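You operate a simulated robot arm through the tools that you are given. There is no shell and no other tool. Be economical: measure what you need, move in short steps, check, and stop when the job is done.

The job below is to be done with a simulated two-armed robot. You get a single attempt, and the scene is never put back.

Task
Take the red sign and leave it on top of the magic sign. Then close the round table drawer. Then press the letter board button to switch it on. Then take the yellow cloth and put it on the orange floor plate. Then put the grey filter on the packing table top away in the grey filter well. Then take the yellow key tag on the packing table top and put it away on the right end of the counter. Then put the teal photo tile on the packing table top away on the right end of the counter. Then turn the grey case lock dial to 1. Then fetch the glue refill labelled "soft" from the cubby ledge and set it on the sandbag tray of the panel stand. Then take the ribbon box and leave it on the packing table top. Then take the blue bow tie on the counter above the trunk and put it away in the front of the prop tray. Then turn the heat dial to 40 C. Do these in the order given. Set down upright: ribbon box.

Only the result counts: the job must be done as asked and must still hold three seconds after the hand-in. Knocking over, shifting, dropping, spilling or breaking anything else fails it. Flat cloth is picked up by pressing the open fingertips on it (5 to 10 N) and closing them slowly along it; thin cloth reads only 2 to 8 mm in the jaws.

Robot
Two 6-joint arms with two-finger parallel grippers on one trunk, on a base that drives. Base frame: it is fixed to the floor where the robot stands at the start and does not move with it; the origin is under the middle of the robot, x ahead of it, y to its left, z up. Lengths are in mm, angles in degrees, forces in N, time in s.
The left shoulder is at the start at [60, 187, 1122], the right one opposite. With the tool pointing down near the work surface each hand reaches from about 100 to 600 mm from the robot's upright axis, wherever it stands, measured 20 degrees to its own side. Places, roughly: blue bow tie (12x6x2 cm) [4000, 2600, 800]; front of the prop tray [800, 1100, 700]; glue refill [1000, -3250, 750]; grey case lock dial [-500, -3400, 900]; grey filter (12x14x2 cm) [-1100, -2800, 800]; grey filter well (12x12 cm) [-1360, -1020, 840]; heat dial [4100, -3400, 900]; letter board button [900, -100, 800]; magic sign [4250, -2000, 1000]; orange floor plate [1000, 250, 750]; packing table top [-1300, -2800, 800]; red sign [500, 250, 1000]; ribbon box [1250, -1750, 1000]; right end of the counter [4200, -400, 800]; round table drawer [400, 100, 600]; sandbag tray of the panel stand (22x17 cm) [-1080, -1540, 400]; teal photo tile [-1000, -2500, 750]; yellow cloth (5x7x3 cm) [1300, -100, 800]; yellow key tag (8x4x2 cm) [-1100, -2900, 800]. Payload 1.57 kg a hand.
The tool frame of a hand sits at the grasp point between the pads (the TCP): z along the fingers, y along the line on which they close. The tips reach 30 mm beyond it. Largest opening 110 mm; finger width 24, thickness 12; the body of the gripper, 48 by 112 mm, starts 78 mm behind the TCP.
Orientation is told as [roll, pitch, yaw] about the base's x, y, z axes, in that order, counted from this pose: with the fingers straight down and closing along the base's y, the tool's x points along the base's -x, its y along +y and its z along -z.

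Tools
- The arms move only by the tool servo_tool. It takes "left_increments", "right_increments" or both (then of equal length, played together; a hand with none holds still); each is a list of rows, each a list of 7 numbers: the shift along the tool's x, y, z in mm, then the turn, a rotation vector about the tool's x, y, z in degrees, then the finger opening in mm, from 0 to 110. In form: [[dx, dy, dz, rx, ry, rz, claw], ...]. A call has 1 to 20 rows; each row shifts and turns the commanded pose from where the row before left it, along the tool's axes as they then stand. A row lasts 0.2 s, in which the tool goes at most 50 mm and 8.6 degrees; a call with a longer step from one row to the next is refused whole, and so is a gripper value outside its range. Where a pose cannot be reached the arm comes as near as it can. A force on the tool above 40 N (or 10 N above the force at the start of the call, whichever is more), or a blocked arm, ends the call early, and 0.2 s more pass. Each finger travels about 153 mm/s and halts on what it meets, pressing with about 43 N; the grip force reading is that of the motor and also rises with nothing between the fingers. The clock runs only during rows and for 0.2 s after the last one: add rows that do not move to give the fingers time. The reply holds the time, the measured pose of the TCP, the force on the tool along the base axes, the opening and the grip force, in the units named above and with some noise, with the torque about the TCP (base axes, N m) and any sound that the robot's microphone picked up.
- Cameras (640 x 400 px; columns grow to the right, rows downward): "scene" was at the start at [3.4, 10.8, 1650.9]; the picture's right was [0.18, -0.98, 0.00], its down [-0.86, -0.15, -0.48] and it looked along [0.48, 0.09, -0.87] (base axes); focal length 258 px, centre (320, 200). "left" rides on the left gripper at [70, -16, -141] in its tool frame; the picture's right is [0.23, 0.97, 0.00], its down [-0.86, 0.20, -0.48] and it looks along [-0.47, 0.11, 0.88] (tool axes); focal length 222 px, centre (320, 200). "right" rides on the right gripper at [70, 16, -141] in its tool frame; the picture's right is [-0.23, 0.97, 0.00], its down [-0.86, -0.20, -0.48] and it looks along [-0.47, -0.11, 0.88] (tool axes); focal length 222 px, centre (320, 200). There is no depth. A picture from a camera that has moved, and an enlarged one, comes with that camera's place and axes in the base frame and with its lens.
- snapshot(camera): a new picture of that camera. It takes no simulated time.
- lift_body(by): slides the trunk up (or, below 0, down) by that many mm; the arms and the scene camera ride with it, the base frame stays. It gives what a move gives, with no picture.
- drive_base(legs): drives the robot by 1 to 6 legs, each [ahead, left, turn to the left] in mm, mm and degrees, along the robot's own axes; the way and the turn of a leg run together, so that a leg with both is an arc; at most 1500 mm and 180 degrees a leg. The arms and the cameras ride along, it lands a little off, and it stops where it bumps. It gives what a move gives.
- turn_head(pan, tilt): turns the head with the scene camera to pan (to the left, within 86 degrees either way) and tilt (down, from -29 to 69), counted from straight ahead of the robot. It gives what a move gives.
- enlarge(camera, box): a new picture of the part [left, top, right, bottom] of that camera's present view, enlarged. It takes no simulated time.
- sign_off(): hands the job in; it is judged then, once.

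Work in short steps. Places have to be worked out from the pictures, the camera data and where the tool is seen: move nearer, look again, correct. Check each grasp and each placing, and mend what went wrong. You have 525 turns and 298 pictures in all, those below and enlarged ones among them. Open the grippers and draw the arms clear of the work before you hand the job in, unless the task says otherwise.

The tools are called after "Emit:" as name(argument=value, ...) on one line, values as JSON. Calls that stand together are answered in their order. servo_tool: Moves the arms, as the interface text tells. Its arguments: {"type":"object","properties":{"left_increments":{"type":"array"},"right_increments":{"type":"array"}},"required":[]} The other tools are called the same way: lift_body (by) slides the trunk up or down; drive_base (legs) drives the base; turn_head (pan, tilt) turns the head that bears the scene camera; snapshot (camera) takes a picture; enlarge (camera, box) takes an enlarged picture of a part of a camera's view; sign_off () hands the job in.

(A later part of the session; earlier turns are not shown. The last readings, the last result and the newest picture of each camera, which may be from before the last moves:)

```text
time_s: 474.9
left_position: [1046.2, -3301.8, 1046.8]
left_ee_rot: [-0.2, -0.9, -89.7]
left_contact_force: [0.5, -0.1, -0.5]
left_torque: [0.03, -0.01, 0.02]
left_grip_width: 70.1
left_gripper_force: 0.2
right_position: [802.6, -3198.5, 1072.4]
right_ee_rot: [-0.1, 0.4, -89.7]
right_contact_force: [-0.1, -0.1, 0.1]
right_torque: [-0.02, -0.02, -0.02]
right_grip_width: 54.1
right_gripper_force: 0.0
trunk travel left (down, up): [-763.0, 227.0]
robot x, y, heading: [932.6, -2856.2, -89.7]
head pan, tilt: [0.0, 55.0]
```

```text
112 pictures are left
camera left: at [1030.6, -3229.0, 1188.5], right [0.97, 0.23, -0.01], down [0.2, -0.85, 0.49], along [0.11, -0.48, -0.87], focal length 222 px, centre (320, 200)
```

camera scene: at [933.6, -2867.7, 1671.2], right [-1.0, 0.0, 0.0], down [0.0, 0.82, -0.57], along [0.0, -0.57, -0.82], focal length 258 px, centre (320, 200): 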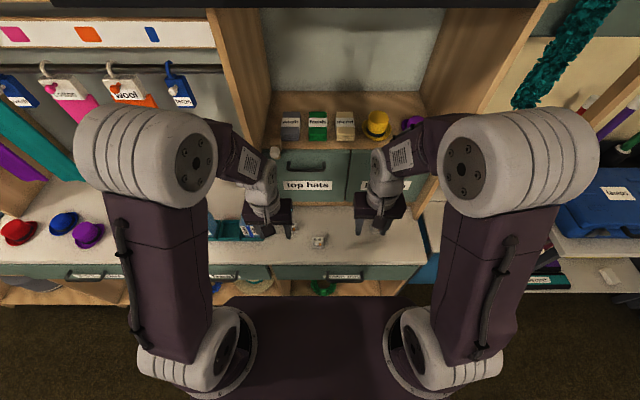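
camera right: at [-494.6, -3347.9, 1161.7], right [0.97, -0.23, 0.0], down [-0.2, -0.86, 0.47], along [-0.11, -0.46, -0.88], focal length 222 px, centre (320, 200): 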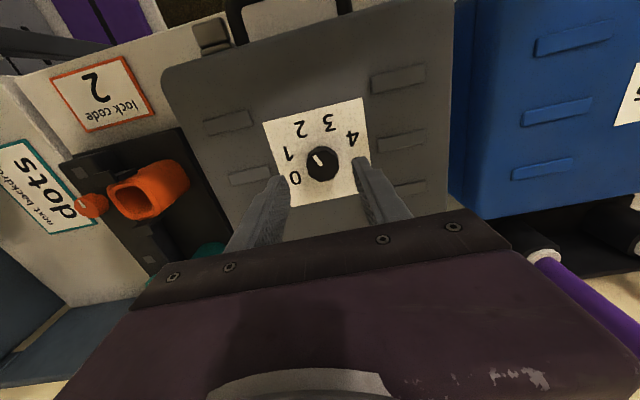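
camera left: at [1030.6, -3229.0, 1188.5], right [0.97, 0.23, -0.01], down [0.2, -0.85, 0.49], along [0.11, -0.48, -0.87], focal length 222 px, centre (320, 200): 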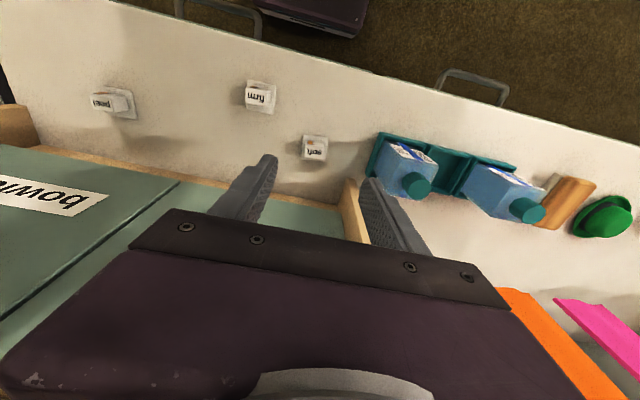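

"soft" is at about (1045, −3343), z≈800. Move above at z≈920 and zoom.

Emit:
servo_tool(left_increments=[[-41, 0, 10, 0, 0, 0, 70], [0, 0, 40, 0, 0, 0, 70], [0, 0, 40, 0, 0, 0, 70], [0, 0, 30, 0, 0, 0, 70]])

Emit:
enlarge(camera="left", box=[200, 90, 440, 240])

```text
time_s: 475.9
left_position: [1046.4, -3342.3, 927.5]
left_ee_rot: [-0.1, -0.9, -89.8]
left_contact_force: [0.4, -0.7, -1.1]
left_torque: [0.0, 0.0, 0.01]
left_grip_width: 70.1
left_gripper_force: 0.2
right_position: [801.4, -3199.5, 1071.8]
right_ee_rot: [-0.2, 0.4, -89.7]
right_contact_force: [0.1, 0.2, -0.6]
right_torque: [0.0, -0.04, 0.01]
right_grip_width: 54.1
right_gripper_force: 0.1
trunk travel left (down, up): [-763.0, 227.0]
robot x, y, heading: [935.0, -2854.9, -89.6]
head pan, tilt: [0.0, 55.0]
```

```text
2.67 times, centred on (320, 165) of left
camera zoom: at [1030.7, -3271.5, 1068.7], right [0.97, 0.23, -0.01], down [0.2, -0.85, 0.49], along [0.11, -0.48, -0.87], focal length 592 px, centre (320, 293)
```

zoom: 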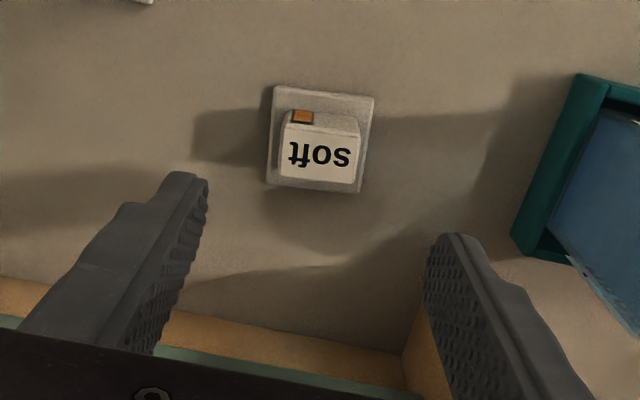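

"soft" confirmed: ~34 mm body on a small square base. Descend around the body to z≈828.

Emit:
servo_tool(left_increments=[[-2, 1, 40, 0, 0, 0, 60], [0, 0, 30, 0, 0, 0, 60], [0, 0, 20, 0, 0, 0, 60], [0, 0, 9, 0, 0, 0, 60]])

Emit:
enlarge(camera="left", box=[200, 90, 440, 240])

```text
time_s: 476.9
left_position: [1047.1, -3348.5, 830.7]
left_ee_rot: [-0.2, -0.9, -89.8]
left_contact_force: [0.0, 0.4, -0.4]
left_torque: [0.0, -0.01, 0.01]
left_grip_width: 60.0
left_gripper_force: 0.0
right_position: [801.4, -3197.5, 1071.4]
right_ee_rot: [-0.2, 0.5, -89.7]
right_contact_force: [-0.5, -0.6, 0.3]
right_torque: [-0.04, -0.02, 0.03]
right_grip_width: 53.8
right_gripper_force: 0.0
trunk travel left (down, up): [-763.0, 227.0]
robot x, y, heading: [934.6, -2854.3, -89.9]
head pan, tilt: [0.0, 55.0]
```

```text
2.67 times, centred on (320, 165) of left
camera zoom: at [1031.3, -3274.7, 971.9], right [0.97, 0.23, -0.01], down [0.2, -0.85, 0.49], along [0.11, -0.48, -0.87], focal length 592 px, centre (320, 293)
```

zoom: 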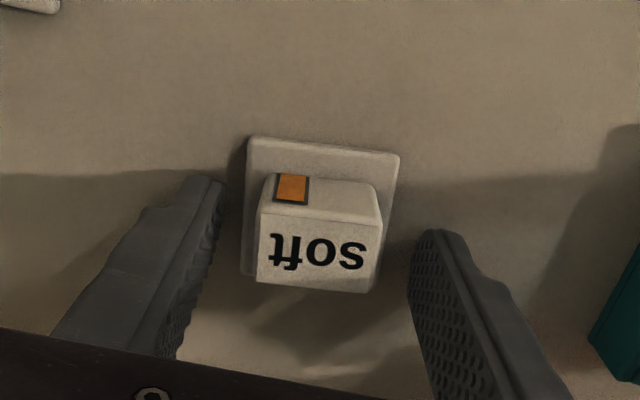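

Emit:
servo_tool(left_increments=[[0, 0, 5, 0, 0, 0, 60], [0, 0, 5, 0, 0, 0, 60], [0, 0, 4, 0, 0, 0, 60], [0, 0, 3, 0, 0, 0, 60]])

Emit:
enlarge(camera="left", box=[200, 90, 440, 240])

```text
time_s: 477.4
left_position: [1046.0, -3346.1, 830.3]
left_ee_rot: [-0.1, -1.4, -90.0]
left_contact_force: [2.1, 13.3, 34.4]
left_torque: [0.76, -1.23, 0.03]
left_grip_width: 61.1
left_gripper_force: 0.6
right_position: [800.5, -3194.5, 1073.9]
right_ee_rot: [-0.1, 0.1, -89.7]
right_contact_force: [-0.7, 0.6, 0.2]
right_torque: [0.02, 0.01, -0.03]
right_grip_width: 54.2
right_gripper_force: 0.1
trunk travel left (down, up): [-763.0, 227.0]
robot x, y, heading: [932.4, -2857.0, -89.5]
head pan, tilt: [0.0, 55.0]
stopped in row 2 (left hand): the force on the tool passed its limit at 49 N (the readings are from after the stop); the commanded pose is now the measured one
```

```text
2.67 times, centred on (320, 165) of left
camera zoom: at [1030.6, -3273.1, 970.7], right [0.97, 0.23, -0.01], down [0.2, -0.84, 0.5], along [0.11, -0.49, -0.87], focal length 592 px, centre (320, 293)
```

zoom: 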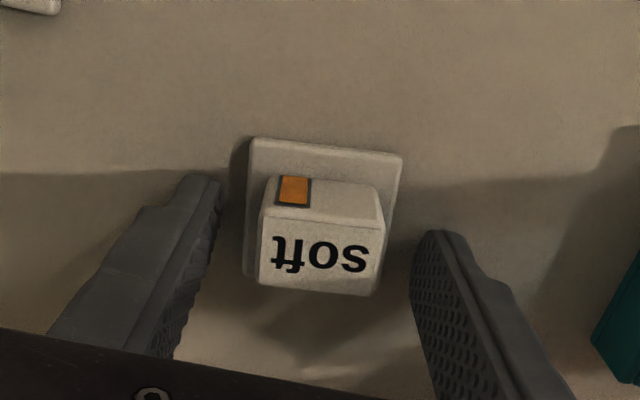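

Counter is at z≈799. Raise 9 mm so the tips clear the flange and close on the body.

Emit:
servo_tool(left_increments=[[-1, 0, -10, 0, 0, 0, 60], [0, 0, 0, 0, 0, 0, 45], [0, 0, 0, 0, 0, 0, 30], [0, 0, 0, 0, 0, 0, 0], [0, 0, 0, 0, 0, 0, 0], [0, 0, 0, 0, 0, 0, 0]])

Emit:
enlarge(camera="left", box=[200, 90, 440, 240])

```text
time_s: 478.8
left_position: [1045.4, -3352.1, 837.5]
left_ee_rot: [-0.2, -1.3, -89.7]
left_contact_force: [0.3, -0.2, -0.5]
left_torque: [0.02, 0.0, 0.01]
left_grip_width: 30.6
left_gripper_force: 39.7
right_position: [801.5, -3199.2, 1072.6]
right_ee_rot: [-0.2, 0.3, -89.7]
right_contact_force: [0.9, -0.3, 0.2]
right_torque: [-0.03, 0.0, -0.01]
right_grip_width: 54.1
right_gripper_force: 0.1
trunk travel left (down, up): [-763.0, 227.0]
robot x, y, heading: [930.9, -2857.0, -89.8]
head pan, tilt: [0.0, 55.0]
```

```text
2.67 times, centred on (320, 165) of left
camera zoom: at [1030.3, -3278.5, 977.7], right [0.97, 0.23, -0.01], down [0.2, -0.84, 0.5], along [0.11, -0.49, -0.87], focal length 592 px, centre (320, 293)
```

zoom: 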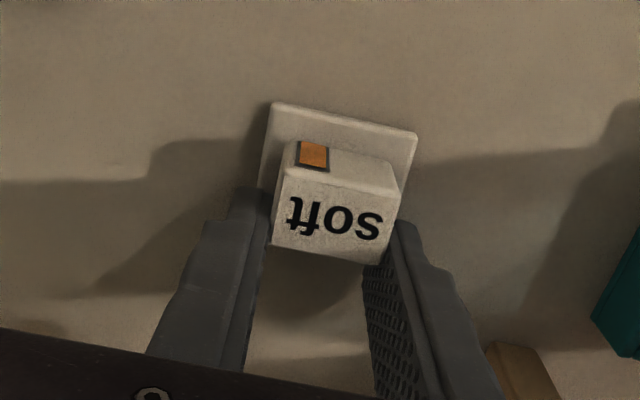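

Gripped (30.6 mm). Lift slowly.

Emit:
servo_tool(left_increments=[[0, 0, -6, 0, 0, 0, 0], [0, 0, -10, 0, 0, 0, 0], [0, 0, -20, 0, 0, 0, 0], [0, 0, -40, 0, 0, 0, 0], [0, 0, -40, 0, 0, 0, 0]])

Emit:
snapshot(camera="left")

```text
time_s: 480.0
left_position: [1048.5, -3347.1, 953.3]
left_ee_rot: [-0.3, -1.3, -89.9]
left_contact_force: [0.1, 0.1, -0.3]
left_torque: [-0.06, -0.01, -0.01]
left_grip_width: 30.5
left_gripper_force: 40.1
right_position: [801.5, -3197.2, 1072.8]
right_ee_rot: [0.0, 0.4, -89.6]
right_contact_force: [1.1, -1.0, -0.3]
right_torque: [0.0, 0.02, 0.03]
right_grip_width: 53.8
right_gripper_force: 0.3
trunk travel left (down, up): [-763.0, 227.0]
robot x, y, heading: [936.3, -2851.2, -89.8]
head pan, tilt: [0.0, 55.0]
```

```text
107 pictures are left
camera left: at [1032.1, -3273.7, 1094.0], right [0.97, 0.23, -0.01], down [0.2, -0.84, 0.5], along [0.11, -0.49, -0.87], focal length 222 px, centre (320, 200)
```

left: 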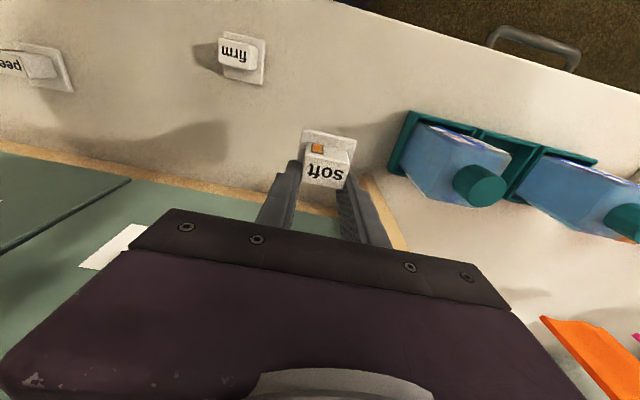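

Refill held. Drive to the panel stand: back off, turn west, go to about (−320, −1450), look.

Emit:
lift_body(by=180)

Emit:
drive_base(legs=[[-330, 0, 0], [0, 0, -90], [1250, 0, 0], [0, -1070, 0]])

Emit:
turn_head(pan=5, tilt=45)

Emit:
snapshot(camera="scene")

```text
time_s: 482.0
left_position: [1048.3, -3347.8, 1133.6]
left_ee_rot: [-0.1, -1.3, -89.8]
left_contact_force: [0.7, 1.6, -0.4]
left_torque: [-0.01, 0.03, 0.0]
left_grip_width: 31.0
left_gripper_force: 39.6
right_position: [800.1, -3198.2, 1252.2]
right_ee_rot: [-0.1, 0.3, -89.6]
right_contact_force: [-0.7, 1.0, 0.3]
right_torque: [0.02, -0.01, 0.03]
right_grip_width: 54.0
right_gripper_force: 0.0
trunk travel left (down, up): [-943.0, 47.0]
robot x, y, heading: [934.0, -2853.6, -89.4]
head pan, tilt: [0.0, 55.0]
```

```text
time_s: 499.0
left_position: [-820.0, -1585.2, 1132.0]
left_ee_rot: [-0.3, -1.3, -179.8]
left_contact_force: [-0.2, -0.7, 0.3]
left_torque: [0.0, 0.01, -0.01]
left_grip_width: 30.7
left_gripper_force: 39.9
right_position: [-672.2, -1340.0, 1253.2]
right_ee_rot: [-0.2, 0.3, -179.6]
right_contact_force: [-0.3, 0.1, 0.6]
right_torque: [-0.01, 0.0, 0.01]
right_grip_width: 54.1
right_gripper_force: 0.0
trunk travel left (down, up): [-943.0, 47.0]
robot x, y, heading: [-327.7, -1471.0, -179.7]
head pan, tilt: [0.0, 55.0]
```

```text
time_s: 499.7
left_position: [-820.1, -1584.8, 1132.9]
left_ee_rot: [-0.2, -1.2, -179.8]
left_contact_force: [-1.1, 0.1, 0.2]
left_torque: [0.02, 0.01, -0.02]
left_grip_width: 30.8
left_gripper_force: 40.0
right_position: [-669.5, -1339.4, 1252.3]
right_ee_rot: [-0.1, 0.2, -179.6]
right_contact_force: [0.5, 0.1, -0.1]
right_torque: [0.0, 0.01, -0.04]
right_grip_width: 54.0
right_gripper_force: 0.1
trunk travel left (down, up): [-943.0, 47.0]
robot x, y, heading: [-325.1, -1473.5, -179.9]
head pan, tilt: [5.0, 45.0]
```

```text
106 pictures are left
camera scene: at [-349.4, -1479.6, 1864.5], right [-0.09, 1.0, 0.0], down [0.7, 0.07, -0.71], along [-0.7, -0.07, -0.71], focal length 258 px, centre (320, 200)
```

scene: 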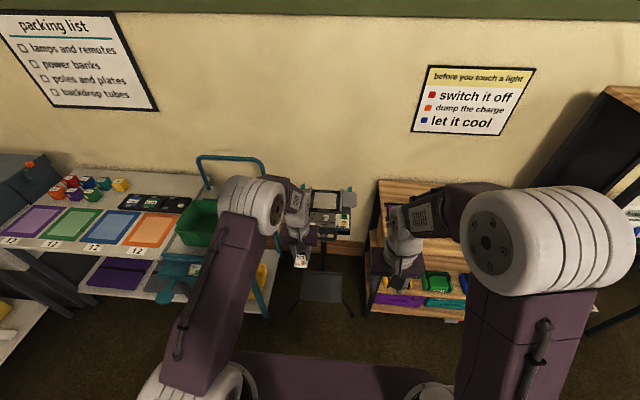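

Emit:
enlarge(camera="scene", box=[240, 180, 400, 320])

```text
2.86 times, centred on (320, 250) of scene
camera zoom: at [-349.4, -1479.6, 1864.5], right [-0.09, 1.0, 0.0], down [0.7, 0.07, -0.71], along [-0.7, -0.07, -0.71], focal length 738 px, centre (320, 57)
```

zoom: 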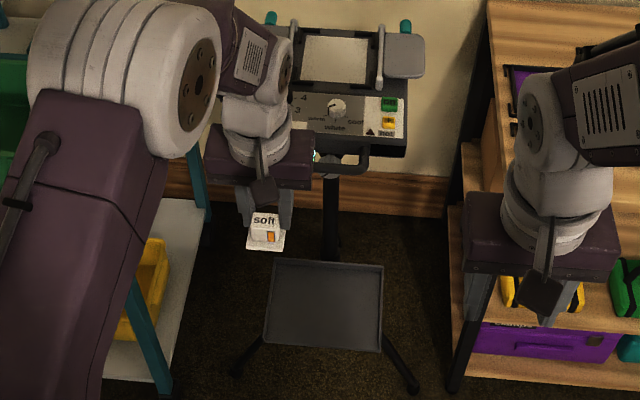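

Tray spans about x −1170…−975, y −1667…−1421 at z≈400, under the panel. I lower the trunk here, then drive forward so the hand enters below the panel.

Emit:
lift_body(by=-400)

Emit:
lift_body(by=-170)

Emit:
drive_base(legs=[[120, -50, 0]])

Emit:
snapshot(camera="scene")

Emit:
snapshot(camera="left")

```text
time_s: 503.6
left_position: [-820.2, -1584.6, 732.5]
left_ee_rot: [-0.2, -1.3, -179.8]
left_contact_force: [-0.9, -0.2, -1.1]
left_torque: [0.0, 0.01, 0.0]
left_grip_width: 30.9
left_gripper_force: 40.8
right_position: [-670.8, -1337.3, 852.4]
right_ee_rot: [-0.1, 0.2, -179.6]
right_contact_force: [-0.1, 0.7, -0.2]
right_torque: [0.01, 0.01, 0.01]
right_grip_width: 54.3
right_gripper_force: 0.1
trunk travel left (down, up): [-543.0, 447.0]
robot x, y, heading: [-331.2, -1472.2, -179.9]
head pan, tilt: [5.0, 45.0]
```

```text
time_s: 505.5
left_position: [-820.4, -1584.1, 564.0]
left_ee_rot: [-0.2, -1.4, -179.9]
left_contact_force: [0.1, -0.1, -0.2]
left_torque: [0.01, -0.01, 0.0]
left_grip_width: 30.8
left_gripper_force: 39.3
right_position: [-670.0, -1338.4, 682.3]
right_ee_rot: [0.0, 0.3, -179.6]
right_contact_force: [-0.5, -0.8, 0.2]
right_torque: [0.0, 0.0, 0.0]
right_grip_width: 54.0
right_gripper_force: 0.1
trunk travel left (down, up): [-373.0, 617.0]
robot x, y, heading: [-326.5, -1472.9, -179.7]
head pan, tilt: [5.0, 45.0]
```

```text
time_s: 506.8
left_position: [-941.5, -1535.4, 562.1]
left_ee_rot: [-0.1, -1.1, -179.8]
left_contact_force: [-0.5, -0.4, -0.6]
left_torque: [0.0, 0.01, 0.05]
left_grip_width: 30.7
left_gripper_force: 40.0
right_position: [-792.2, -1289.7, 682.3]
right_ee_rot: [-0.1, 0.5, -179.6]
right_contact_force: [-0.8, -0.3, -0.5]
right_torque: [-0.06, -0.02, -0.01]
right_grip_width: 54.1
right_gripper_force: 0.1
trunk travel left (down, up): [-373.0, 617.0]
robot x, y, heading: [-447.6, -1427.4, -179.8]
head pan, tilt: [5.0, 45.0]
```

```text
104 pictures are left
camera scene: at [-471.0, -1430.1, 1294.5], right [-0.09, 1.0, 0.0], down [0.7, 0.06, -0.71], along [-0.7, -0.07, -0.71], focal length 258 px, centre (320, 200)
```

scene: 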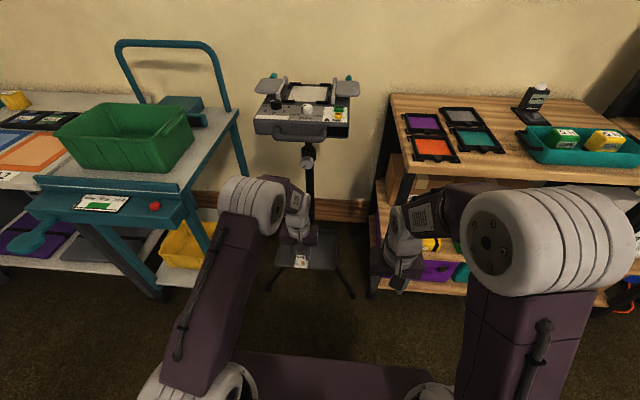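

```text
103 pictures are left
camera left: at [-868.1, -1518.7, 702.9], right [0.23, -0.97, -0.01], down [-0.84, -0.2, 0.5], along [-0.48, -0.11, -0.87], focal length 222 px, centre (320, 200)
```

left: 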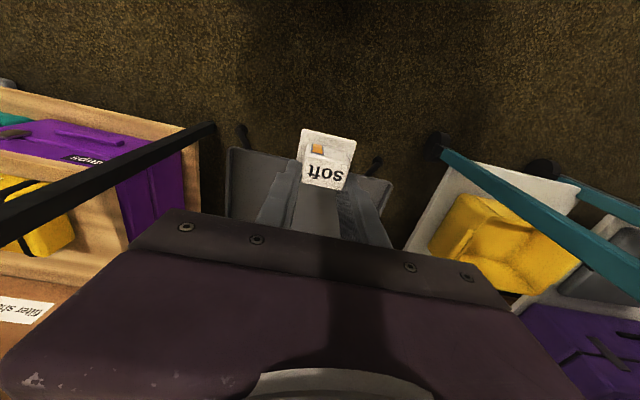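

Tray front edge x≈−978, centre y≈−1536. Drive 100 mm ahead and lower.

Emit:
drive_base(legs=[[100, 0, 0]])

Emit:
lift_body(by=-90)

Emit:
snapshot(camera="left")

```text
time_s: 507.9
left_position: [-1039.6, -1535.5, 561.4]
left_ee_rot: [-0.2, -1.2, -179.8]
left_contact_force: [-0.5, -0.8, -0.9]
left_torque: [0.02, 0.01, 0.01]
left_grip_width: 30.6
left_gripper_force: 39.9
right_position: [-890.7, -1289.5, 681.1]
right_ee_rot: [-0.2, 0.4, -179.7]
right_contact_force: [-0.2, 0.1, -0.1]
right_torque: [-0.02, -0.03, 0.02]
right_grip_width: 53.8
right_gripper_force: 0.1
trunk travel left (down, up): [-373.0, 617.0]
robot x, y, heading: [-544.5, -1425.0, -180.0]
head pan, tilt: [5.0, 45.0]
```

```text
time_s: 509.1
left_position: [-1039.2, -1537.4, 471.8]
left_ee_rot: [-0.2, -1.3, -179.7]
left_contact_force: [1.0, 0.5, 0.2]
left_torque: [-0.03, -0.01, -0.02]
left_grip_width: 30.6
left_gripper_force: 39.5
right_position: [-889.9, -1289.6, 591.9]
right_ee_rot: [-0.1, 0.4, -179.7]
right_contact_force: [0.3, -0.1, -0.8]
right_torque: [0.01, 0.03, -0.03]
right_grip_width: 53.8
right_gripper_force: 0.0
trunk travel left (down, up): [-283.0, 707.0]
robot x, y, heading: [-545.7, -1420.2, -179.7]
head pan, tilt: [5.0, 45.0]
```

```text
102 pictures are left
camera left: at [-965.9, -1519.6, 613.5], right [0.23, -0.97, -0.01], down [-0.84, -0.2, 0.5], along [-0.49, -0.11, -0.87], focal length 222 px, centre (320, 200)
```

left: 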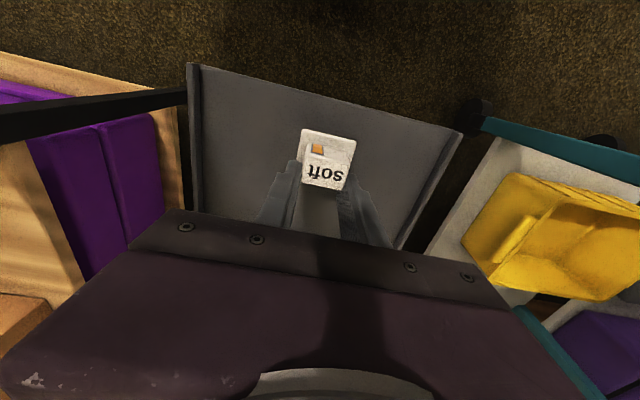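

Centered over the tray. Lower in small steps to contact.

Emit:
servo_tool(left_increments=[[0, 0, 15, 0, 0, 0, 0], [0, 0, 8, 0, 0, 0, 0], [0, 0, 5, 0, 0, 0, 0], [0, 0, 5, 0, 0, 0, 0], [0, 0, 4, 0, 0, 0, 0], [0, 0, 4, 0, 0, 0, 0]])

```text
time_s: 510.5
left_position: [-1040.4, -1535.9, 436.1]
left_ee_rot: [-0.2, -1.7, -179.7]
left_contact_force: [6.3, -2.3, 36.4]
left_torque: [-0.25, -0.63, -0.03]
left_grip_width: 30.8
left_gripper_force: 39.8
right_position: [-887.6, -1290.5, 594.9]
right_ee_rot: [-0.1, 0.1, -179.6]
right_contact_force: [0.9, 0.2, 0.1]
right_torque: [-0.02, -0.01, 0.02]
right_grip_width: 54.2
right_gripper_force: 0.0
trunk travel left (down, up): [-283.0, 707.0]
robot x, y, heading: [-545.2, -1422.3, -179.6]
head pan, tilt: [5.0, 45.0]
```

Contact at z≈437. Ease, release, raise.

Emit:
servo_tool(left_increments=[[0, 0, -4, 0, 0, 0, 0], [0, 0, 0, 0, 0, 0, 30], [0, 0, 0, 0, 0, 0, 38], [0, 0, 0, 0, 0, 0, 50], [0, 0, 0, 0, 0, 0, 56], [0, 0, -15, 0, 0, 0, 56], [0, 0, -30, 0, 0, 0, 56], [0, 0, -40, 0, 0, 0, 56]])

Emit:
drive_base(legs=[[-250, 0, 0]])

Emit:
enlarge(camera="scene", box=[230, 140, 400, 260])

```text
time_s: 512.3
left_position: [-1037.5, -1537.3, 521.1]
left_ee_rot: [-0.2, -1.3, -179.9]
left_contact_force: [0.4, 0.4, 0.4]
left_torque: [0.04, -0.02, 0.02]
left_grip_width: 56.2
left_gripper_force: 0.1
right_position: [-889.9, -1290.3, 592.8]
right_ee_rot: [-0.2, 0.3, -179.7]
right_contact_force: [0.2, 0.4, -0.1]
right_torque: [0.0, -0.01, 0.0]
right_grip_width: 54.0
right_gripper_force: 0.0
trunk travel left (down, up): [-283.0, 707.0]
robot x, y, heading: [-547.5, -1425.4, -179.9]
head pan, tilt: [5.0, 45.0]
```

```text
time_s: 514.2
left_position: [-785.0, -1533.7, 520.6]
left_ee_rot: [-0.2, -1.4, -179.9]
left_contact_force: [-0.3, -0.3, -0.2]
left_torque: [0.02, 0.04, 0.0]
left_grip_width: 56.1
left_gripper_force: 0.0
right_position: [-637.7, -1287.8, 592.0]
right_ee_rot: [-0.1, 0.4, -179.9]
right_contact_force: [0.0, 0.0, -0.8]
right_torque: [0.01, 0.03, 0.02]
right_grip_width: 53.9
right_gripper_force: 0.0
trunk travel left (down, up): [-283.0, 707.0]
robot x, y, heading: [-292.9, -1421.5, -180.1]
head pan, tilt: [5.0, 45.0]
```

```text
3.33 times, centred on (315, 200) of scene
camera zoom: at [-315.4, -1430.1, 1204.6], right [-0.09, 1.0, 0.0], down [0.7, 0.06, -0.71], along [-0.7, -0.06, -0.71], focal length 861 px, centre (337, 200)
```

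zoom: 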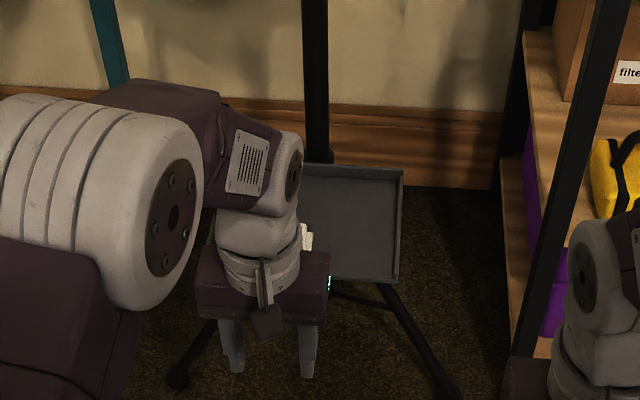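

Refill stands in the tray. Next the ribbon box on the white cart: raise, turn to face south, drive to (1150, −900) and look.

Emit:
lift_body(by=400)

Emit:
lift_body(by=280)

Emit:
drive_base(legs=[[0, 0, 90], [-510, 0, 0], [0, 1440, 0]])

Emit:
turn_head(pan=0, tilt=45)

Emit:
snapshot(camera="scene")

```text
time_s: 518.0
left_position: [-786.7, -1533.9, 920.1]
left_ee_rot: [-0.1, -1.3, -180.0]
left_contact_force: [0.1, 0.0, 0.0]
left_torque: [0.02, -0.04, -0.02]
left_grip_width: 56.1
left_gripper_force: 0.1
right_position: [-637.8, -1288.0, 991.6]
right_ee_rot: [-0.1, 0.3, -179.9]
right_contact_force: [0.1, -0.6, -0.2]
right_torque: [0.01, 0.01, 0.01]
right_grip_width: 53.7
right_gripper_force: 0.1
trunk travel left (down, up): [-683.0, 307.0]
robot x, y, heading: [-293.9, -1420.5, -180.0]
head pan, tilt: [5.0, 45.0]
```

```text
time_s: 520.8
left_position: [-786.6, -1533.7, 1201.8]
left_ee_rot: [-0.2, -1.3, -180.0]
left_contact_force: [0.5, -0.7, 0.8]
left_torque: [0.01, -0.03, 0.0]
left_grip_width: 56.1
left_gripper_force: 0.0
right_position: [-636.0, -1288.8, 1272.6]
right_ee_rot: [-0.1, 0.3, -179.9]
right_contact_force: [1.4, 0.1, -0.2]
right_torque: [0.02, 0.03, 0.01]
right_grip_width: 54.1
right_gripper_force: 0.0
trunk travel left (down, up): [-963.0, 27.0]
robot x, y, heading: [-295.8, -1423.3, -179.7]
head pan, tilt: [5.0, 45.0]
```

```text
time_s: 534.2
left_position: [1239.7, -1455.2, 1200.8]
left_ee_rot: [-0.2, -1.3, -91.9]
left_contact_force: [0.1, -0.1, -0.8]
left_torque: [0.02, -0.05, 0.01]
left_grip_width: 55.6
left_gripper_force: 0.1
right_position: [1000.7, -1298.7, 1272.1]
right_ee_rot: [-0.1, 0.3, -91.7]
right_contact_force: [-0.2, -0.1, 0.3]
right_torque: [0.02, -0.04, 0.04]
right_grip_width: 53.8
right_gripper_force: 0.0
trunk travel left (down, up): [-963.0, 27.0]
robot x, y, heading: [1145.7, -957.7, -91.8]
head pan, tilt: [5.0, 45.0]
```

```text
time_s: 534.9
left_position: [1241.2, -1455.5, 1199.9]
left_ee_rot: [-0.2, -1.2, -91.9]
left_contact_force: [-0.4, 0.8, -0.3]
left_torque: [0.02, -0.03, 0.01]
left_grip_width: 56.3
left_gripper_force: 0.0
right_position: [1000.6, -1297.8, 1271.6]
right_ee_rot: [-0.1, 0.3, -91.7]
right_contact_force: [0.4, 0.6, 0.4]
right_torque: [0.02, 0.01, 0.0]
right_grip_width: 54.1
right_gripper_force: 0.1
trunk travel left (down, up): [-963.0, 27.0]
robot x, y, heading: [1146.4, -957.0, -92.0]
head pan, tilt: [0.0, 45.0]
```

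```text
100 pictures are left
camera scene: at [1144.1, -981.8, 1884.6], right [-1.0, 0.03, 0.0], down [0.02, 0.71, -0.71], along [-0.02, -0.71, -0.71], focal length 258 px, centre (320, 200)
```

scene: 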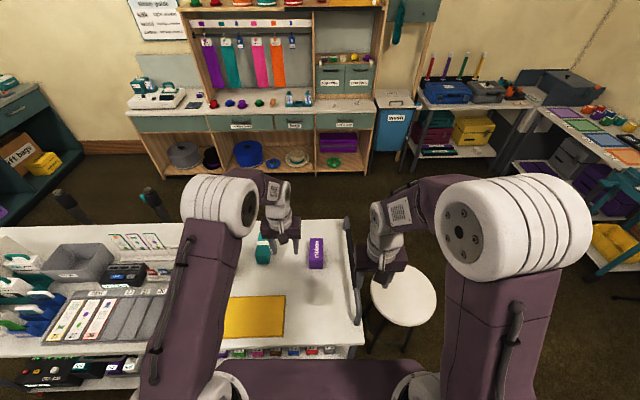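

Emit:
enlarge(camera="scene", box=[230, 210, 370, 350])

```text
2.86 times, centred on (300, 280) of scene
camera zoom: at [1144.1, -981.8, 1884.6], right [-1.0, 0.03, 0.0], down [0.02, 0.71, -0.71], along [-0.02, -0.71, -0.71], focal length 738 px, centre (377, -29)
```

zoom: 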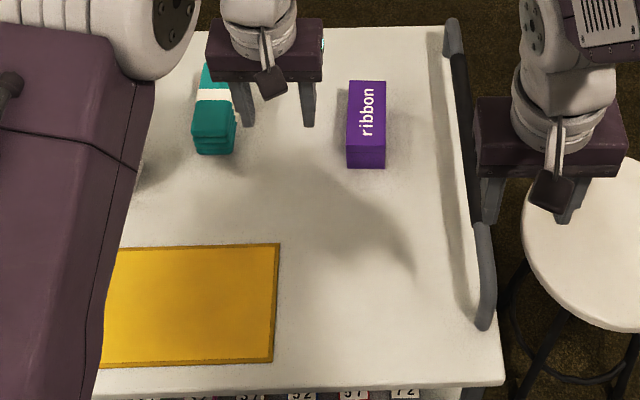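

The purple "ribbon" box is at ≈ (1143, −1614), ~57×103×79 mm, nearer the cart's south edge. I go round the west end and approach from the south.

Emit:
drive_base(legs=[[0, -900, 2], [1500, 0, 0], [60, 740, 0], [0, 0, 180]])

Emit:
turn_head(pan=0, tilt=40)

Emit:
snapshot(camera="scene")

```text
time_s: 557.6
left_position: [881.0, -1995.6, 1200.3]
left_ee_rot: [-0.2, -1.3, 91.1]
left_contact_force: [0.4, 0.7, -0.3]
left_torque: [0.0, 0.01, 0.02]
left_grip_width: 55.7
left_gripper_force: 0.0
right_position: [1129.9, -2139.8, 1271.5]
right_ee_rot: [-0.2, 0.3, 91.2]
right_contact_force: [-0.5, -0.3, -0.6]
right_torque: [-0.02, -0.03, -0.01]
right_grip_width: 54.0
right_gripper_force: 0.1
trunk travel left (down, up): [-963.0, 27.0]
robot x, y, heading: [1002.6, -2483.4, 91.1]
head pan, tilt: [0.0, 45.0]
```

```text
time_s: 558.2
left_position: [882.0, -1996.3, 1200.2]
left_ee_rot: [-0.2, -1.3, 91.1]
left_contact_force: [0.7, 0.5, -0.3]
left_torque: [0.02, 0.0, 0.02]
left_grip_width: 55.8
left_gripper_force: 0.2
right_position: [1131.2, -2139.8, 1272.7]
right_ee_rot: [-0.1, 0.3, 91.1]
right_contact_force: [-0.1, 0.3, 0.4]
right_torque: [0.02, -0.02, -0.01]
right_grip_width: 53.9
right_gripper_force: 0.0
trunk travel left (down, up): [-963.0, 27.0]
robot x, y, heading: [999.1, -2483.5, 91.1]
head pan, tilt: [0.0, 40.0]
```

```text
98 pictures are left
camera scene: at [1000.4, -2461.1, 1891.8], right [1.0, 0.02, 0.0], down [0.01, -0.64, -0.77], along [-0.02, 0.77, -0.64], focal length 258 px, centre (320, 200)
```

scene: 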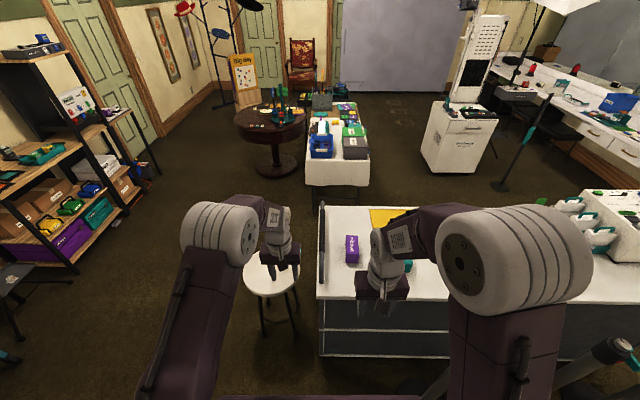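

Drive ahead 325 mm and place the right hand above the box.

Emit:
drive_base(legs=[[325, 0, -1]])

Emit:
servo_tool(right_increments=[[-40, 0, 0, 0, 0, 0, 100], [-40, 0, 0, 0, 0, 0, 100], [-40, 0, 0, 0, 0, 0, 100], [-40, 0, 0, 0, 0, 0, 100], [-30, 0, 0, 0, 0, 0, 100]])

Emit:
snapshot(camera="right")

```text
time_s: 560.4
left_position: [891.2, -1669.2, 1201.9]
left_ee_rot: [-0.3, -1.4, 89.8]
left_contact_force: [0.6, -0.3, -1.0]
left_torque: [0.02, 0.02, -0.01]
left_grip_width: 55.8
left_gripper_force: 0.2
right_position: [1134.5, -1820.7, 1273.8]
right_ee_rot: [-0.1, 0.3, 89.8]
right_contact_force: [-0.5, 0.1, 0.8]
right_torque: [0.04, 0.02, 0.01]
right_grip_width: 54.1
right_gripper_force: 0.0
trunk travel left (down, up): [-963.0, 27.0]
robot x, y, heading: [999.3, -2159.9, 89.6]
head pan, tilt: [0.0, 40.0]
```

```text
time_s: 561.6
left_position: [890.7, -1666.4, 1200.7]
left_ee_rot: [-0.2, -1.1, 89.5]
left_contact_force: [0.1, -1.1, -0.2]
left_torque: [0.01, -0.01, -0.02]
left_grip_width: 56.1
left_gripper_force: 0.0
right_position: [1134.2, -1625.9, 1269.3]
right_ee_rot: [0.0, 0.5, 89.9]
right_contact_force: [-0.7, -0.3, 0.9]
right_torque: [-0.03, 0.01, -0.01]
right_grip_width: 99.9
right_gripper_force: 0.1
trunk travel left (down, up): [-963.0, 27.0]
robot x, y, heading: [999.8, -2160.9, 89.8]
head pan, tilt: [0.0, 40.0]
```

```text
97 pictures are left
camera right: at [1118.3, -1692.9, 1412.6], right [-0.97, 0.23, 0.0], down [0.2, 0.86, 0.47], along [0.11, 0.46, -0.88], focal length 222 px, centre (320, 200)
```

right: 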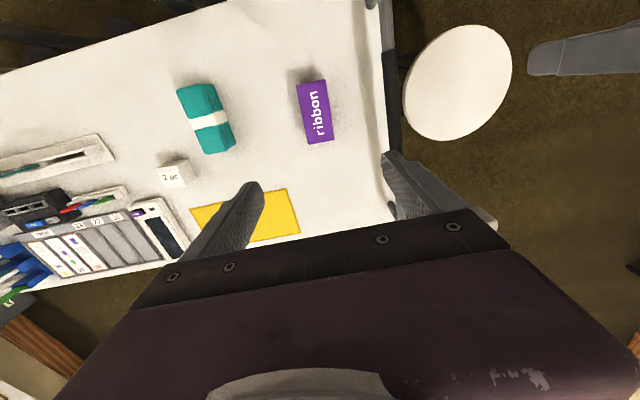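

Box at ≈ (1139, −1643). Correct and lower the trunk 200.

Emit:
servo_tool(right_increments=[[17, -5, 0, 0, 0, 0, 100], [0, 0, 0, 0, 0, 0, 100]])

Emit:
lift_body(by=-190)

Emit:
snapshot(camera="right")

```text
time_s: 562.2
left_position: [891.0, -1666.8, 1200.1]
left_ee_rot: [-0.3, -1.3, 89.8]
left_contact_force: [-0.2, 0.3, 0.1]
left_torque: [0.0, -0.02, 0.01]
left_grip_width: 56.1
left_gripper_force: 0.1
right_position: [1139.9, -1644.2, 1270.2]
right_ee_rot: [0.0, 0.4, 89.8]
right_contact_force: [0.6, 0.9, 0.4]
right_torque: [0.01, -0.04, -0.03]
right_grip_width: 99.9
right_gripper_force: 0.0
trunk travel left (down, up): [-963.0, 27.0]
robot x, y, heading: [997.7, -2158.7, 89.8]
head pan, tilt: [0.0, 40.0]
```

```text
time_s: 564.3
left_position: [891.2, -1667.0, 1009.6]
left_ee_rot: [-0.2, -1.2, 89.7]
left_contact_force: [-0.4, 0.1, -0.4]
left_torque: [0.02, -0.02, 0.03]
left_grip_width: 55.8
left_gripper_force: 0.1
right_position: [1139.8, -1644.1, 1079.3]
right_ee_rot: [-0.1, 0.3, 89.8]
right_contact_force: [0.5, 0.3, 0.4]
right_torque: [0.0, 0.0, -0.02]
right_grip_width: 99.9
right_gripper_force: 0.0
trunk travel left (down, up): [-773.0, 217.0]
robot x, y, heading: [999.7, -2162.0, 90.0]
head pan, tilt: [0.0, 40.0]
```

```text
96 pictures are left
camera right: at [1123.7, -1712.4, 1223.1], right [-0.97, 0.23, 0.0], down [0.2, 0.86, 0.47], along [0.11, 0.46, -0.88], focal length 222 px, centre (320, 200)
```

right: 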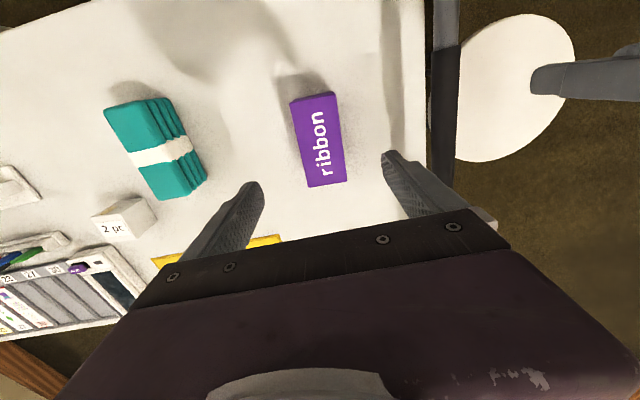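

Aligned. Advance 8 mm and descend 110 mm, then look.

Emit:
servo_tool(right_increments=[[-8, -2, 30, 0, 0, 0, 90], [0, 0, 40, 0, 0, 0, 90], [0, 0, 40, 0, 0, 0, 90]])

Emit:
snapshot(camera="right")

```text
time_s: 565.1
left_position: [891.0, -1665.7, 1010.9]
left_ee_rot: [-0.2, -1.3, 89.7]
left_contact_force: [-0.7, 0.4, -0.8]
left_torque: [0.02, -0.01, -0.02]
left_grip_width: 56.1
left_gripper_force: 0.1
right_position: [1144.9, -1635.5, 970.1]
right_ee_rot: [-0.2, 0.3, 89.8]
right_contact_force: [0.0, 0.6, 0.0]
right_torque: [0.03, -0.03, 0.02]
right_grip_width: 90.0
right_gripper_force: 0.1
trunk travel left (down, up): [-773.0, 217.0]
robot x, y, heading: [1001.4, -2158.6, 89.7]
head pan, tilt: [0.0, 40.0]
```

```text
95 pictures are left
camera right: at [1128.2, -1703.6, 1112.1], right [-0.97, 0.23, 0.0], down [0.2, 0.86, 0.47], along [0.11, 0.46, -0.88], focal length 222 px, centre (320, 200)
```

right: 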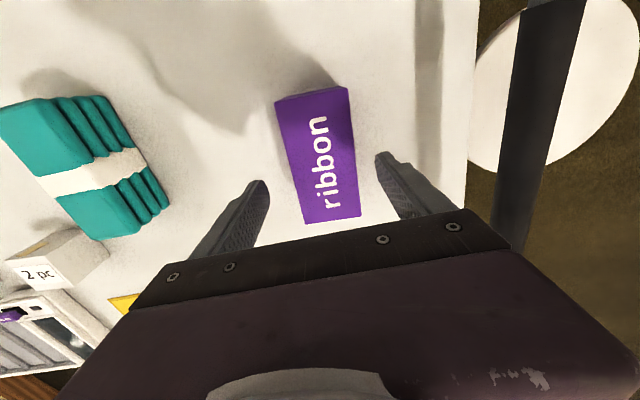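

Top z≈880, centred. Descend to z≈858 and close.

Emit:
servo_tool(right_increments=[[0, 0, 40, 0, 0, 0, 90], [0, 0, 40, 0, 0, 0, 90], [0, 0, 20, 0, 0, 0, 90], [0, 0, 12, 0, 0, 0, 90], [0, 0, 0, 0, 0, 0, 70], [0, 0, 0, 0, 0, 0, 50], [0, 0, 0, 0, 0, 0, 20], [0, 0, 0, 0, 0, 0, 0], [0, 0, 0, 0, 0, 0, 0]])

Emit:
snapshot(camera="right")

```text
time_s: 565.9
left_position: [890.3, -1669.0, 1012.7]
left_ee_rot: [-0.2, -1.4, 89.6]
left_contact_force: [0.5, -0.4, 0.8]
left_torque: [0.06, -0.03, -0.02]
left_grip_width: 55.9
left_gripper_force: 0.1
right_position: [1143.3, -1638.9, 881.2]
right_ee_rot: [0.0, 0.1, 89.7]
right_contact_force: [0.5, -0.1, -0.1]
right_torque: [0.03, 0.0, 0.0]
right_grip_width: 90.3
right_gripper_force: 0.0
trunk travel left (down, up): [-773.0, 217.0]
robot x, y, heading: [997.6, -2161.1, 89.9]
head pan, tilt: [0.0, 40.0]
stopped in row 3 (right hand): the force on the tool passed its limit at 58 N (the readings are from after the stop); the commanded pose is now the measured one
```

```text
94 pictures are left
camera right: at [1127.4, -1705.9, 1022.9], right [-0.97, 0.23, 0.0], down [0.2, 0.86, 0.48], along [0.11, 0.46, -0.88], focal length 222 px, centre (320, 200)
```

right: 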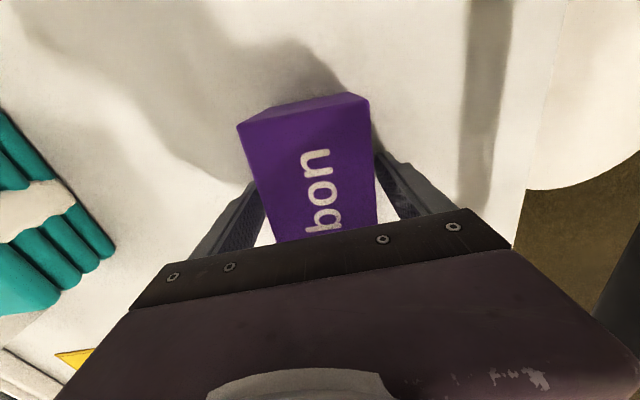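

Tips reached the cart top (≈851). Raise 5 mm and close on the box.

Emit:
servo_tool(right_increments=[[0, 0, -6, 0, 0, 0, 90], [0, 0, 0, 0, 0, 0, 75], [0, 0, 0, 0, 0, 0, 60], [0, 0, 0, 0, 0, 0, 30], [0, 0, 0, 0, 0, 0, 0], [0, 0, 0, 0, 0, 0, 0]])

Emit:
enlarge(camera="scene", box=[300, 180, 460, 300])

```text
time_s: 567.3
left_position: [890.0, -1667.6, 1009.9]
left_ee_rot: [-0.2, -1.3, 89.6]
left_contact_force: [0.5, -0.6, 0.3]
left_torque: [-0.01, -0.04, 0.0]
left_grip_width: 56.2
left_gripper_force: 0.0
right_position: [1144.0, -1635.5, 885.6]
right_ee_rot: [0.0, 0.2, 89.8]
right_contact_force: [-0.4, 1.0, 2.7]
right_torque: [-0.18, 0.16, -0.03]
right_grip_width: 59.9
right_gripper_force: 43.0
trunk travel left (down, up): [-773.0, 217.0]
robot x, y, heading: [994.3, -2158.9, 89.7]
head pan, tilt: [0.0, 40.0]
```

```text
3.33 times, centred on (380, 240) of scene
camera zoom: at [998.2, -2135.1, 1701.9], right [1.0, 0.0, 0.0], down [0.0, -0.64, -0.77], along [0.0, 0.77, -0.64], focal length 861 px, centre (120, 67)
```

zoom: 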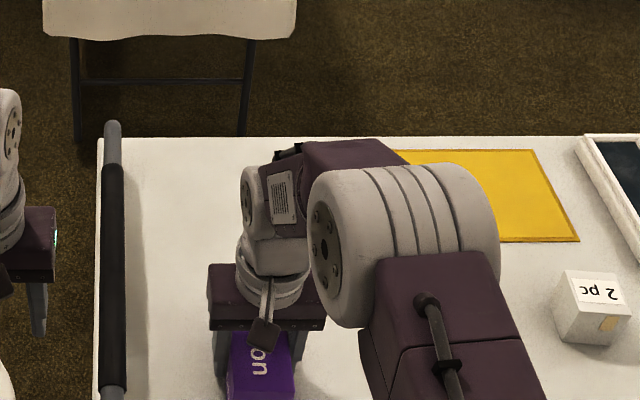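

Gripped at 60 mm. Lift slowly.

Emit:
servo_tool(right_increments=[[0, 0, -5, 0, 0, 0, 0], [0, 0, -10, 0, 0, 0, 0], [0, 0, -20, 0, 0, 0, 0], [0, 0, -30, 0, 0, 0, 0], [0, 0, -40, 0, 0, 0, 0]])

Emit:
lift_body(by=150)

Emit:
snapshot(camera="right")

```text
time_s: 568.5
left_position: [891.1, -1665.8, 1010.9]
left_ee_rot: [-0.2, -1.4, 89.6]
left_contact_force: [0.3, -1.2, -0.8]
left_torque: [-0.01, 0.02, 0.05]
left_grip_width: 56.0
left_gripper_force: 0.0
right_position: [1143.7, -1635.3, 989.5]
right_ee_rot: [-0.1, 0.3, 89.8]
right_contact_force: [-0.5, -0.1, -1.7]
right_torque: [-0.02, -0.02, 0.0]
right_grip_width: 60.0
right_gripper_force: 43.1
trunk travel left (down, up): [-773.0, 217.0]
robot x, y, heading: [1000.5, -2156.3, 89.8]
head pan, tilt: [0.0, 40.0]
```

```text
time_s: 570.2
left_position: [890.5, -1666.5, 1160.3]
left_ee_rot: [-0.3, -1.3, 89.6]
left_contact_force: [-0.2, 0.1, 0.1]
left_torque: [-0.02, -0.01, -0.02]
left_grip_width: 55.8
left_gripper_force: 0.1
right_position: [1143.8, -1634.7, 1139.6]
right_ee_rot: [-0.2, 0.3, 89.8]
right_contact_force: [-0.2, -0.6, -2.0]
right_torque: [-0.02, -0.01, 0.02]
right_grip_width: 59.7
right_gripper_force: 42.8
trunk travel left (down, up): [-923.0, 67.0]
robot x, y, heading: [1001.7, -2157.3, 89.6]
head pan, tilt: [0.0, 40.0]
```

```text
92 pictures are left
camera right: at [1127.7, -1703.1, 1282.7], right [-0.97, 0.23, 0.0], down [0.2, 0.86, 0.47], along [0.11, 0.46, -0.88], focal length 222 px, centre (320, 200)
```

right: 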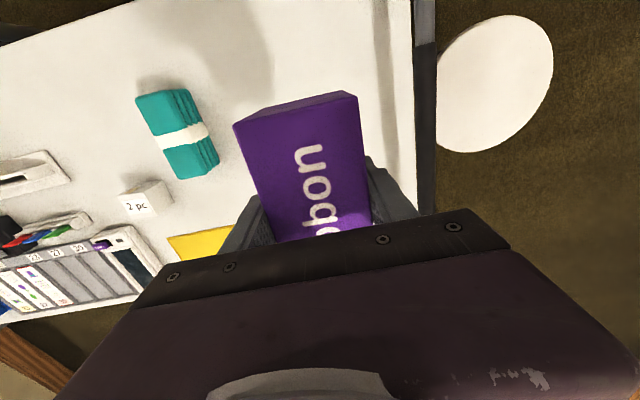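

Ribbon box held upright. Drive to the packing table.

Emit:
drive_base(legs=[[-330, 0, 0], [0, 0, 90], [1400, 0, 0], [0, 200, 0]])

Emit:
turn_head(pan=0, tilt=45)

Emit:
snapshot(camera="scene")

```text
time_s: 584.0
left_position: [-918.4, -2746.6, 1160.4]
left_ee_rot: [0.0, -1.3, 178.6]
left_contact_force: [-1.0, 1.1, -0.2]
left_torque: [-0.03, -0.01, 0.02]
left_grip_width: 56.0
left_gripper_force: 0.1
right_position: [-945.4, -2494.4, 1138.6]
right_ee_rot: [0.1, 0.3, 178.8]
right_contact_force: [0.9, -0.1, -0.2]
right_torque: [0.0, 0.04, 0.06]
right_grip_width: 59.4
right_gripper_force: 42.9
trunk travel left (down, up): [-923.0, 67.0]
robot x, y, heading: [-421.3, -2650.2, 178.7]
head pan, tilt: [0.0, 40.0]
```

```text
time_s: 584.7
left_position: [-917.1, -2750.0, 1160.9]
left_ee_rot: [0.0, -1.4, 178.6]
left_contact_force: [0.0, -0.3, -0.6]
left_torque: [-0.04, 0.0, 0.01]
left_grip_width: 56.0
left_gripper_force: 0.0
right_position: [-945.0, -2495.4, 1139.7]
right_ee_rot: [0.0, 0.3, 178.7]
right_contact_force: [0.0, 0.5, -1.0]
right_torque: [-0.01, -0.04, 0.0]
right_grip_width: 59.9
right_gripper_force: 43.3
trunk travel left (down, up): [-923.0, 67.0]
robot x, y, heading: [-421.4, -2651.4, 178.6]
head pan, tilt: [0.0, 45.0]
```

```text
91 pictures are left
camera scene: at [-446.1, -2650.0, 1844.6], right [0.02, 1.0, 0.0], down [0.71, -0.02, -0.71], along [-0.71, 0.02, -0.71], focal length 258 px, centre (320, 200)
```

scene: 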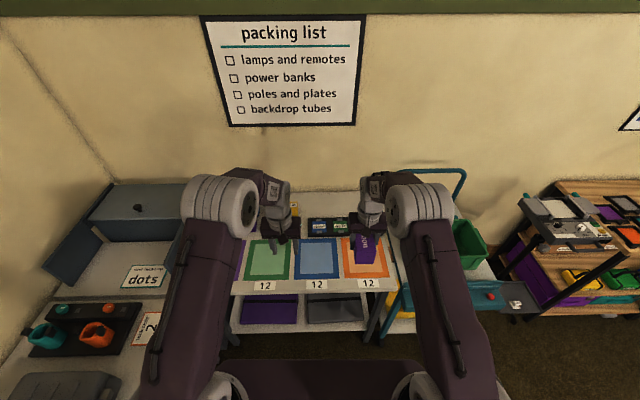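

Move so the box is over the blue mat (≈ −1085, −2630), then lower.

Emit:
drive_base(legs=[[145, 130, 1]])

Emit:
lift_body(by=-220)

Emit:
snapshot(camera="right")

```text
time_s: 586.2
left_position: [-1060.5, -2880.8, 1162.2]
left_ee_rot: [0.0, -1.4, 179.3]
left_contact_force: [-0.4, 1.2, 0.2]
left_torque: [0.0, 0.05, 0.0]
left_grip_width: 55.9
left_gripper_force: 0.0
right_position: [-1091.5, -2629.4, 1141.2]
right_ee_rot: [0.0, 0.1, 179.6]
right_contact_force: [1.2, 0.2, -1.6]
right_torque: [0.02, 0.04, -0.02]
right_grip_width: 59.4
right_gripper_force: 42.8
trunk travel left (down, up): [-923.0, 67.0]
robot x, y, heading: [-573.9, -2775.0, 179.7]
head pan, tilt: [0.0, 45.0]
```

```text
time_s: 588.6
left_position: [-1063.4, -2884.0, 940.3]
left_ee_rot: [-0.2, -1.4, 179.4]
left_contact_force: [0.3, 0.3, 0.0]
left_torque: [-0.03, -0.01, 0.01]
left_grip_width: 56.4
left_gripper_force: 0.1
right_position: [-1095.3, -2630.1, 920.8]
right_ee_rot: [-0.1, 0.2, 179.6]
right_contact_force: [-0.2, -0.9, -1.0]
right_torque: [0.01, 0.01, -0.01]
right_grip_width: 59.9
right_gripper_force: 43.0
trunk travel left (down, up): [-703.0, 287.0]
robot x, y, heading: [-571.8, -2776.2, 179.7]
head pan, tilt: [0.0, 45.0]
```

```text
90 pictures are left
camera right: at [-1025.6, -2646.8, 1062.9], right [-0.23, -0.97, 0.0], down [-0.86, 0.21, 0.47], along [-0.46, 0.11, -0.88], focal length 222 px, centre (320, 200)
```

right: 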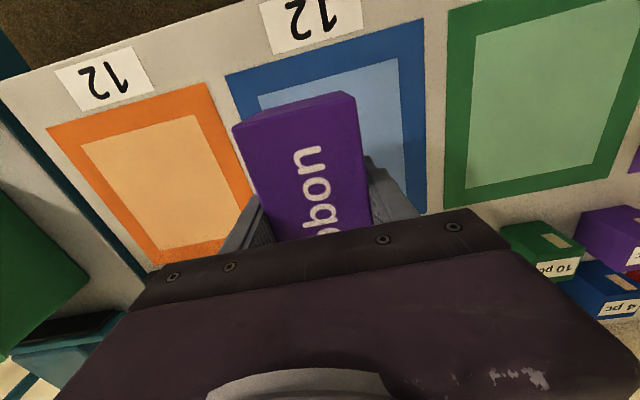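

Spot is clear. Lower to contact (~836).

Emit:
servo_tool(right_increments=[[0, 0, 40, 0, 0, 0, 0], [0, 0, 30, 0, 0, 0, 0], [0, 0, 8, 0, 0, 0, 0], [0, 0, 4, 0, 0, 0, 0], [0, 0, 3, 0, 0, 0, 0]])

```text
time_s: 589.8
left_position: [-1063.1, -2885.2, 941.9]
left_ee_rot: [-0.2, -1.4, 179.4]
left_contact_force: [-0.7, -0.6, -0.1]
left_torque: [0.0, 0.01, -0.02]
left_grip_width: 56.2
left_gripper_force: 0.1
right_position: [-1094.0, -2630.4, 837.4]
right_ee_rot: [-0.1, 0.0, 179.6]
right_contact_force: [-3.4, 3.8, 18.6]
right_torque: [-0.2, -1.05, 0.13]
right_grip_width: 59.3
right_gripper_force: 43.1
trunk travel left (down, up): [-703.0, 287.0]
robot x, y, heading: [-570.5, -2776.7, 179.5]
head pan, tilt: [0.0, 45.0]
```

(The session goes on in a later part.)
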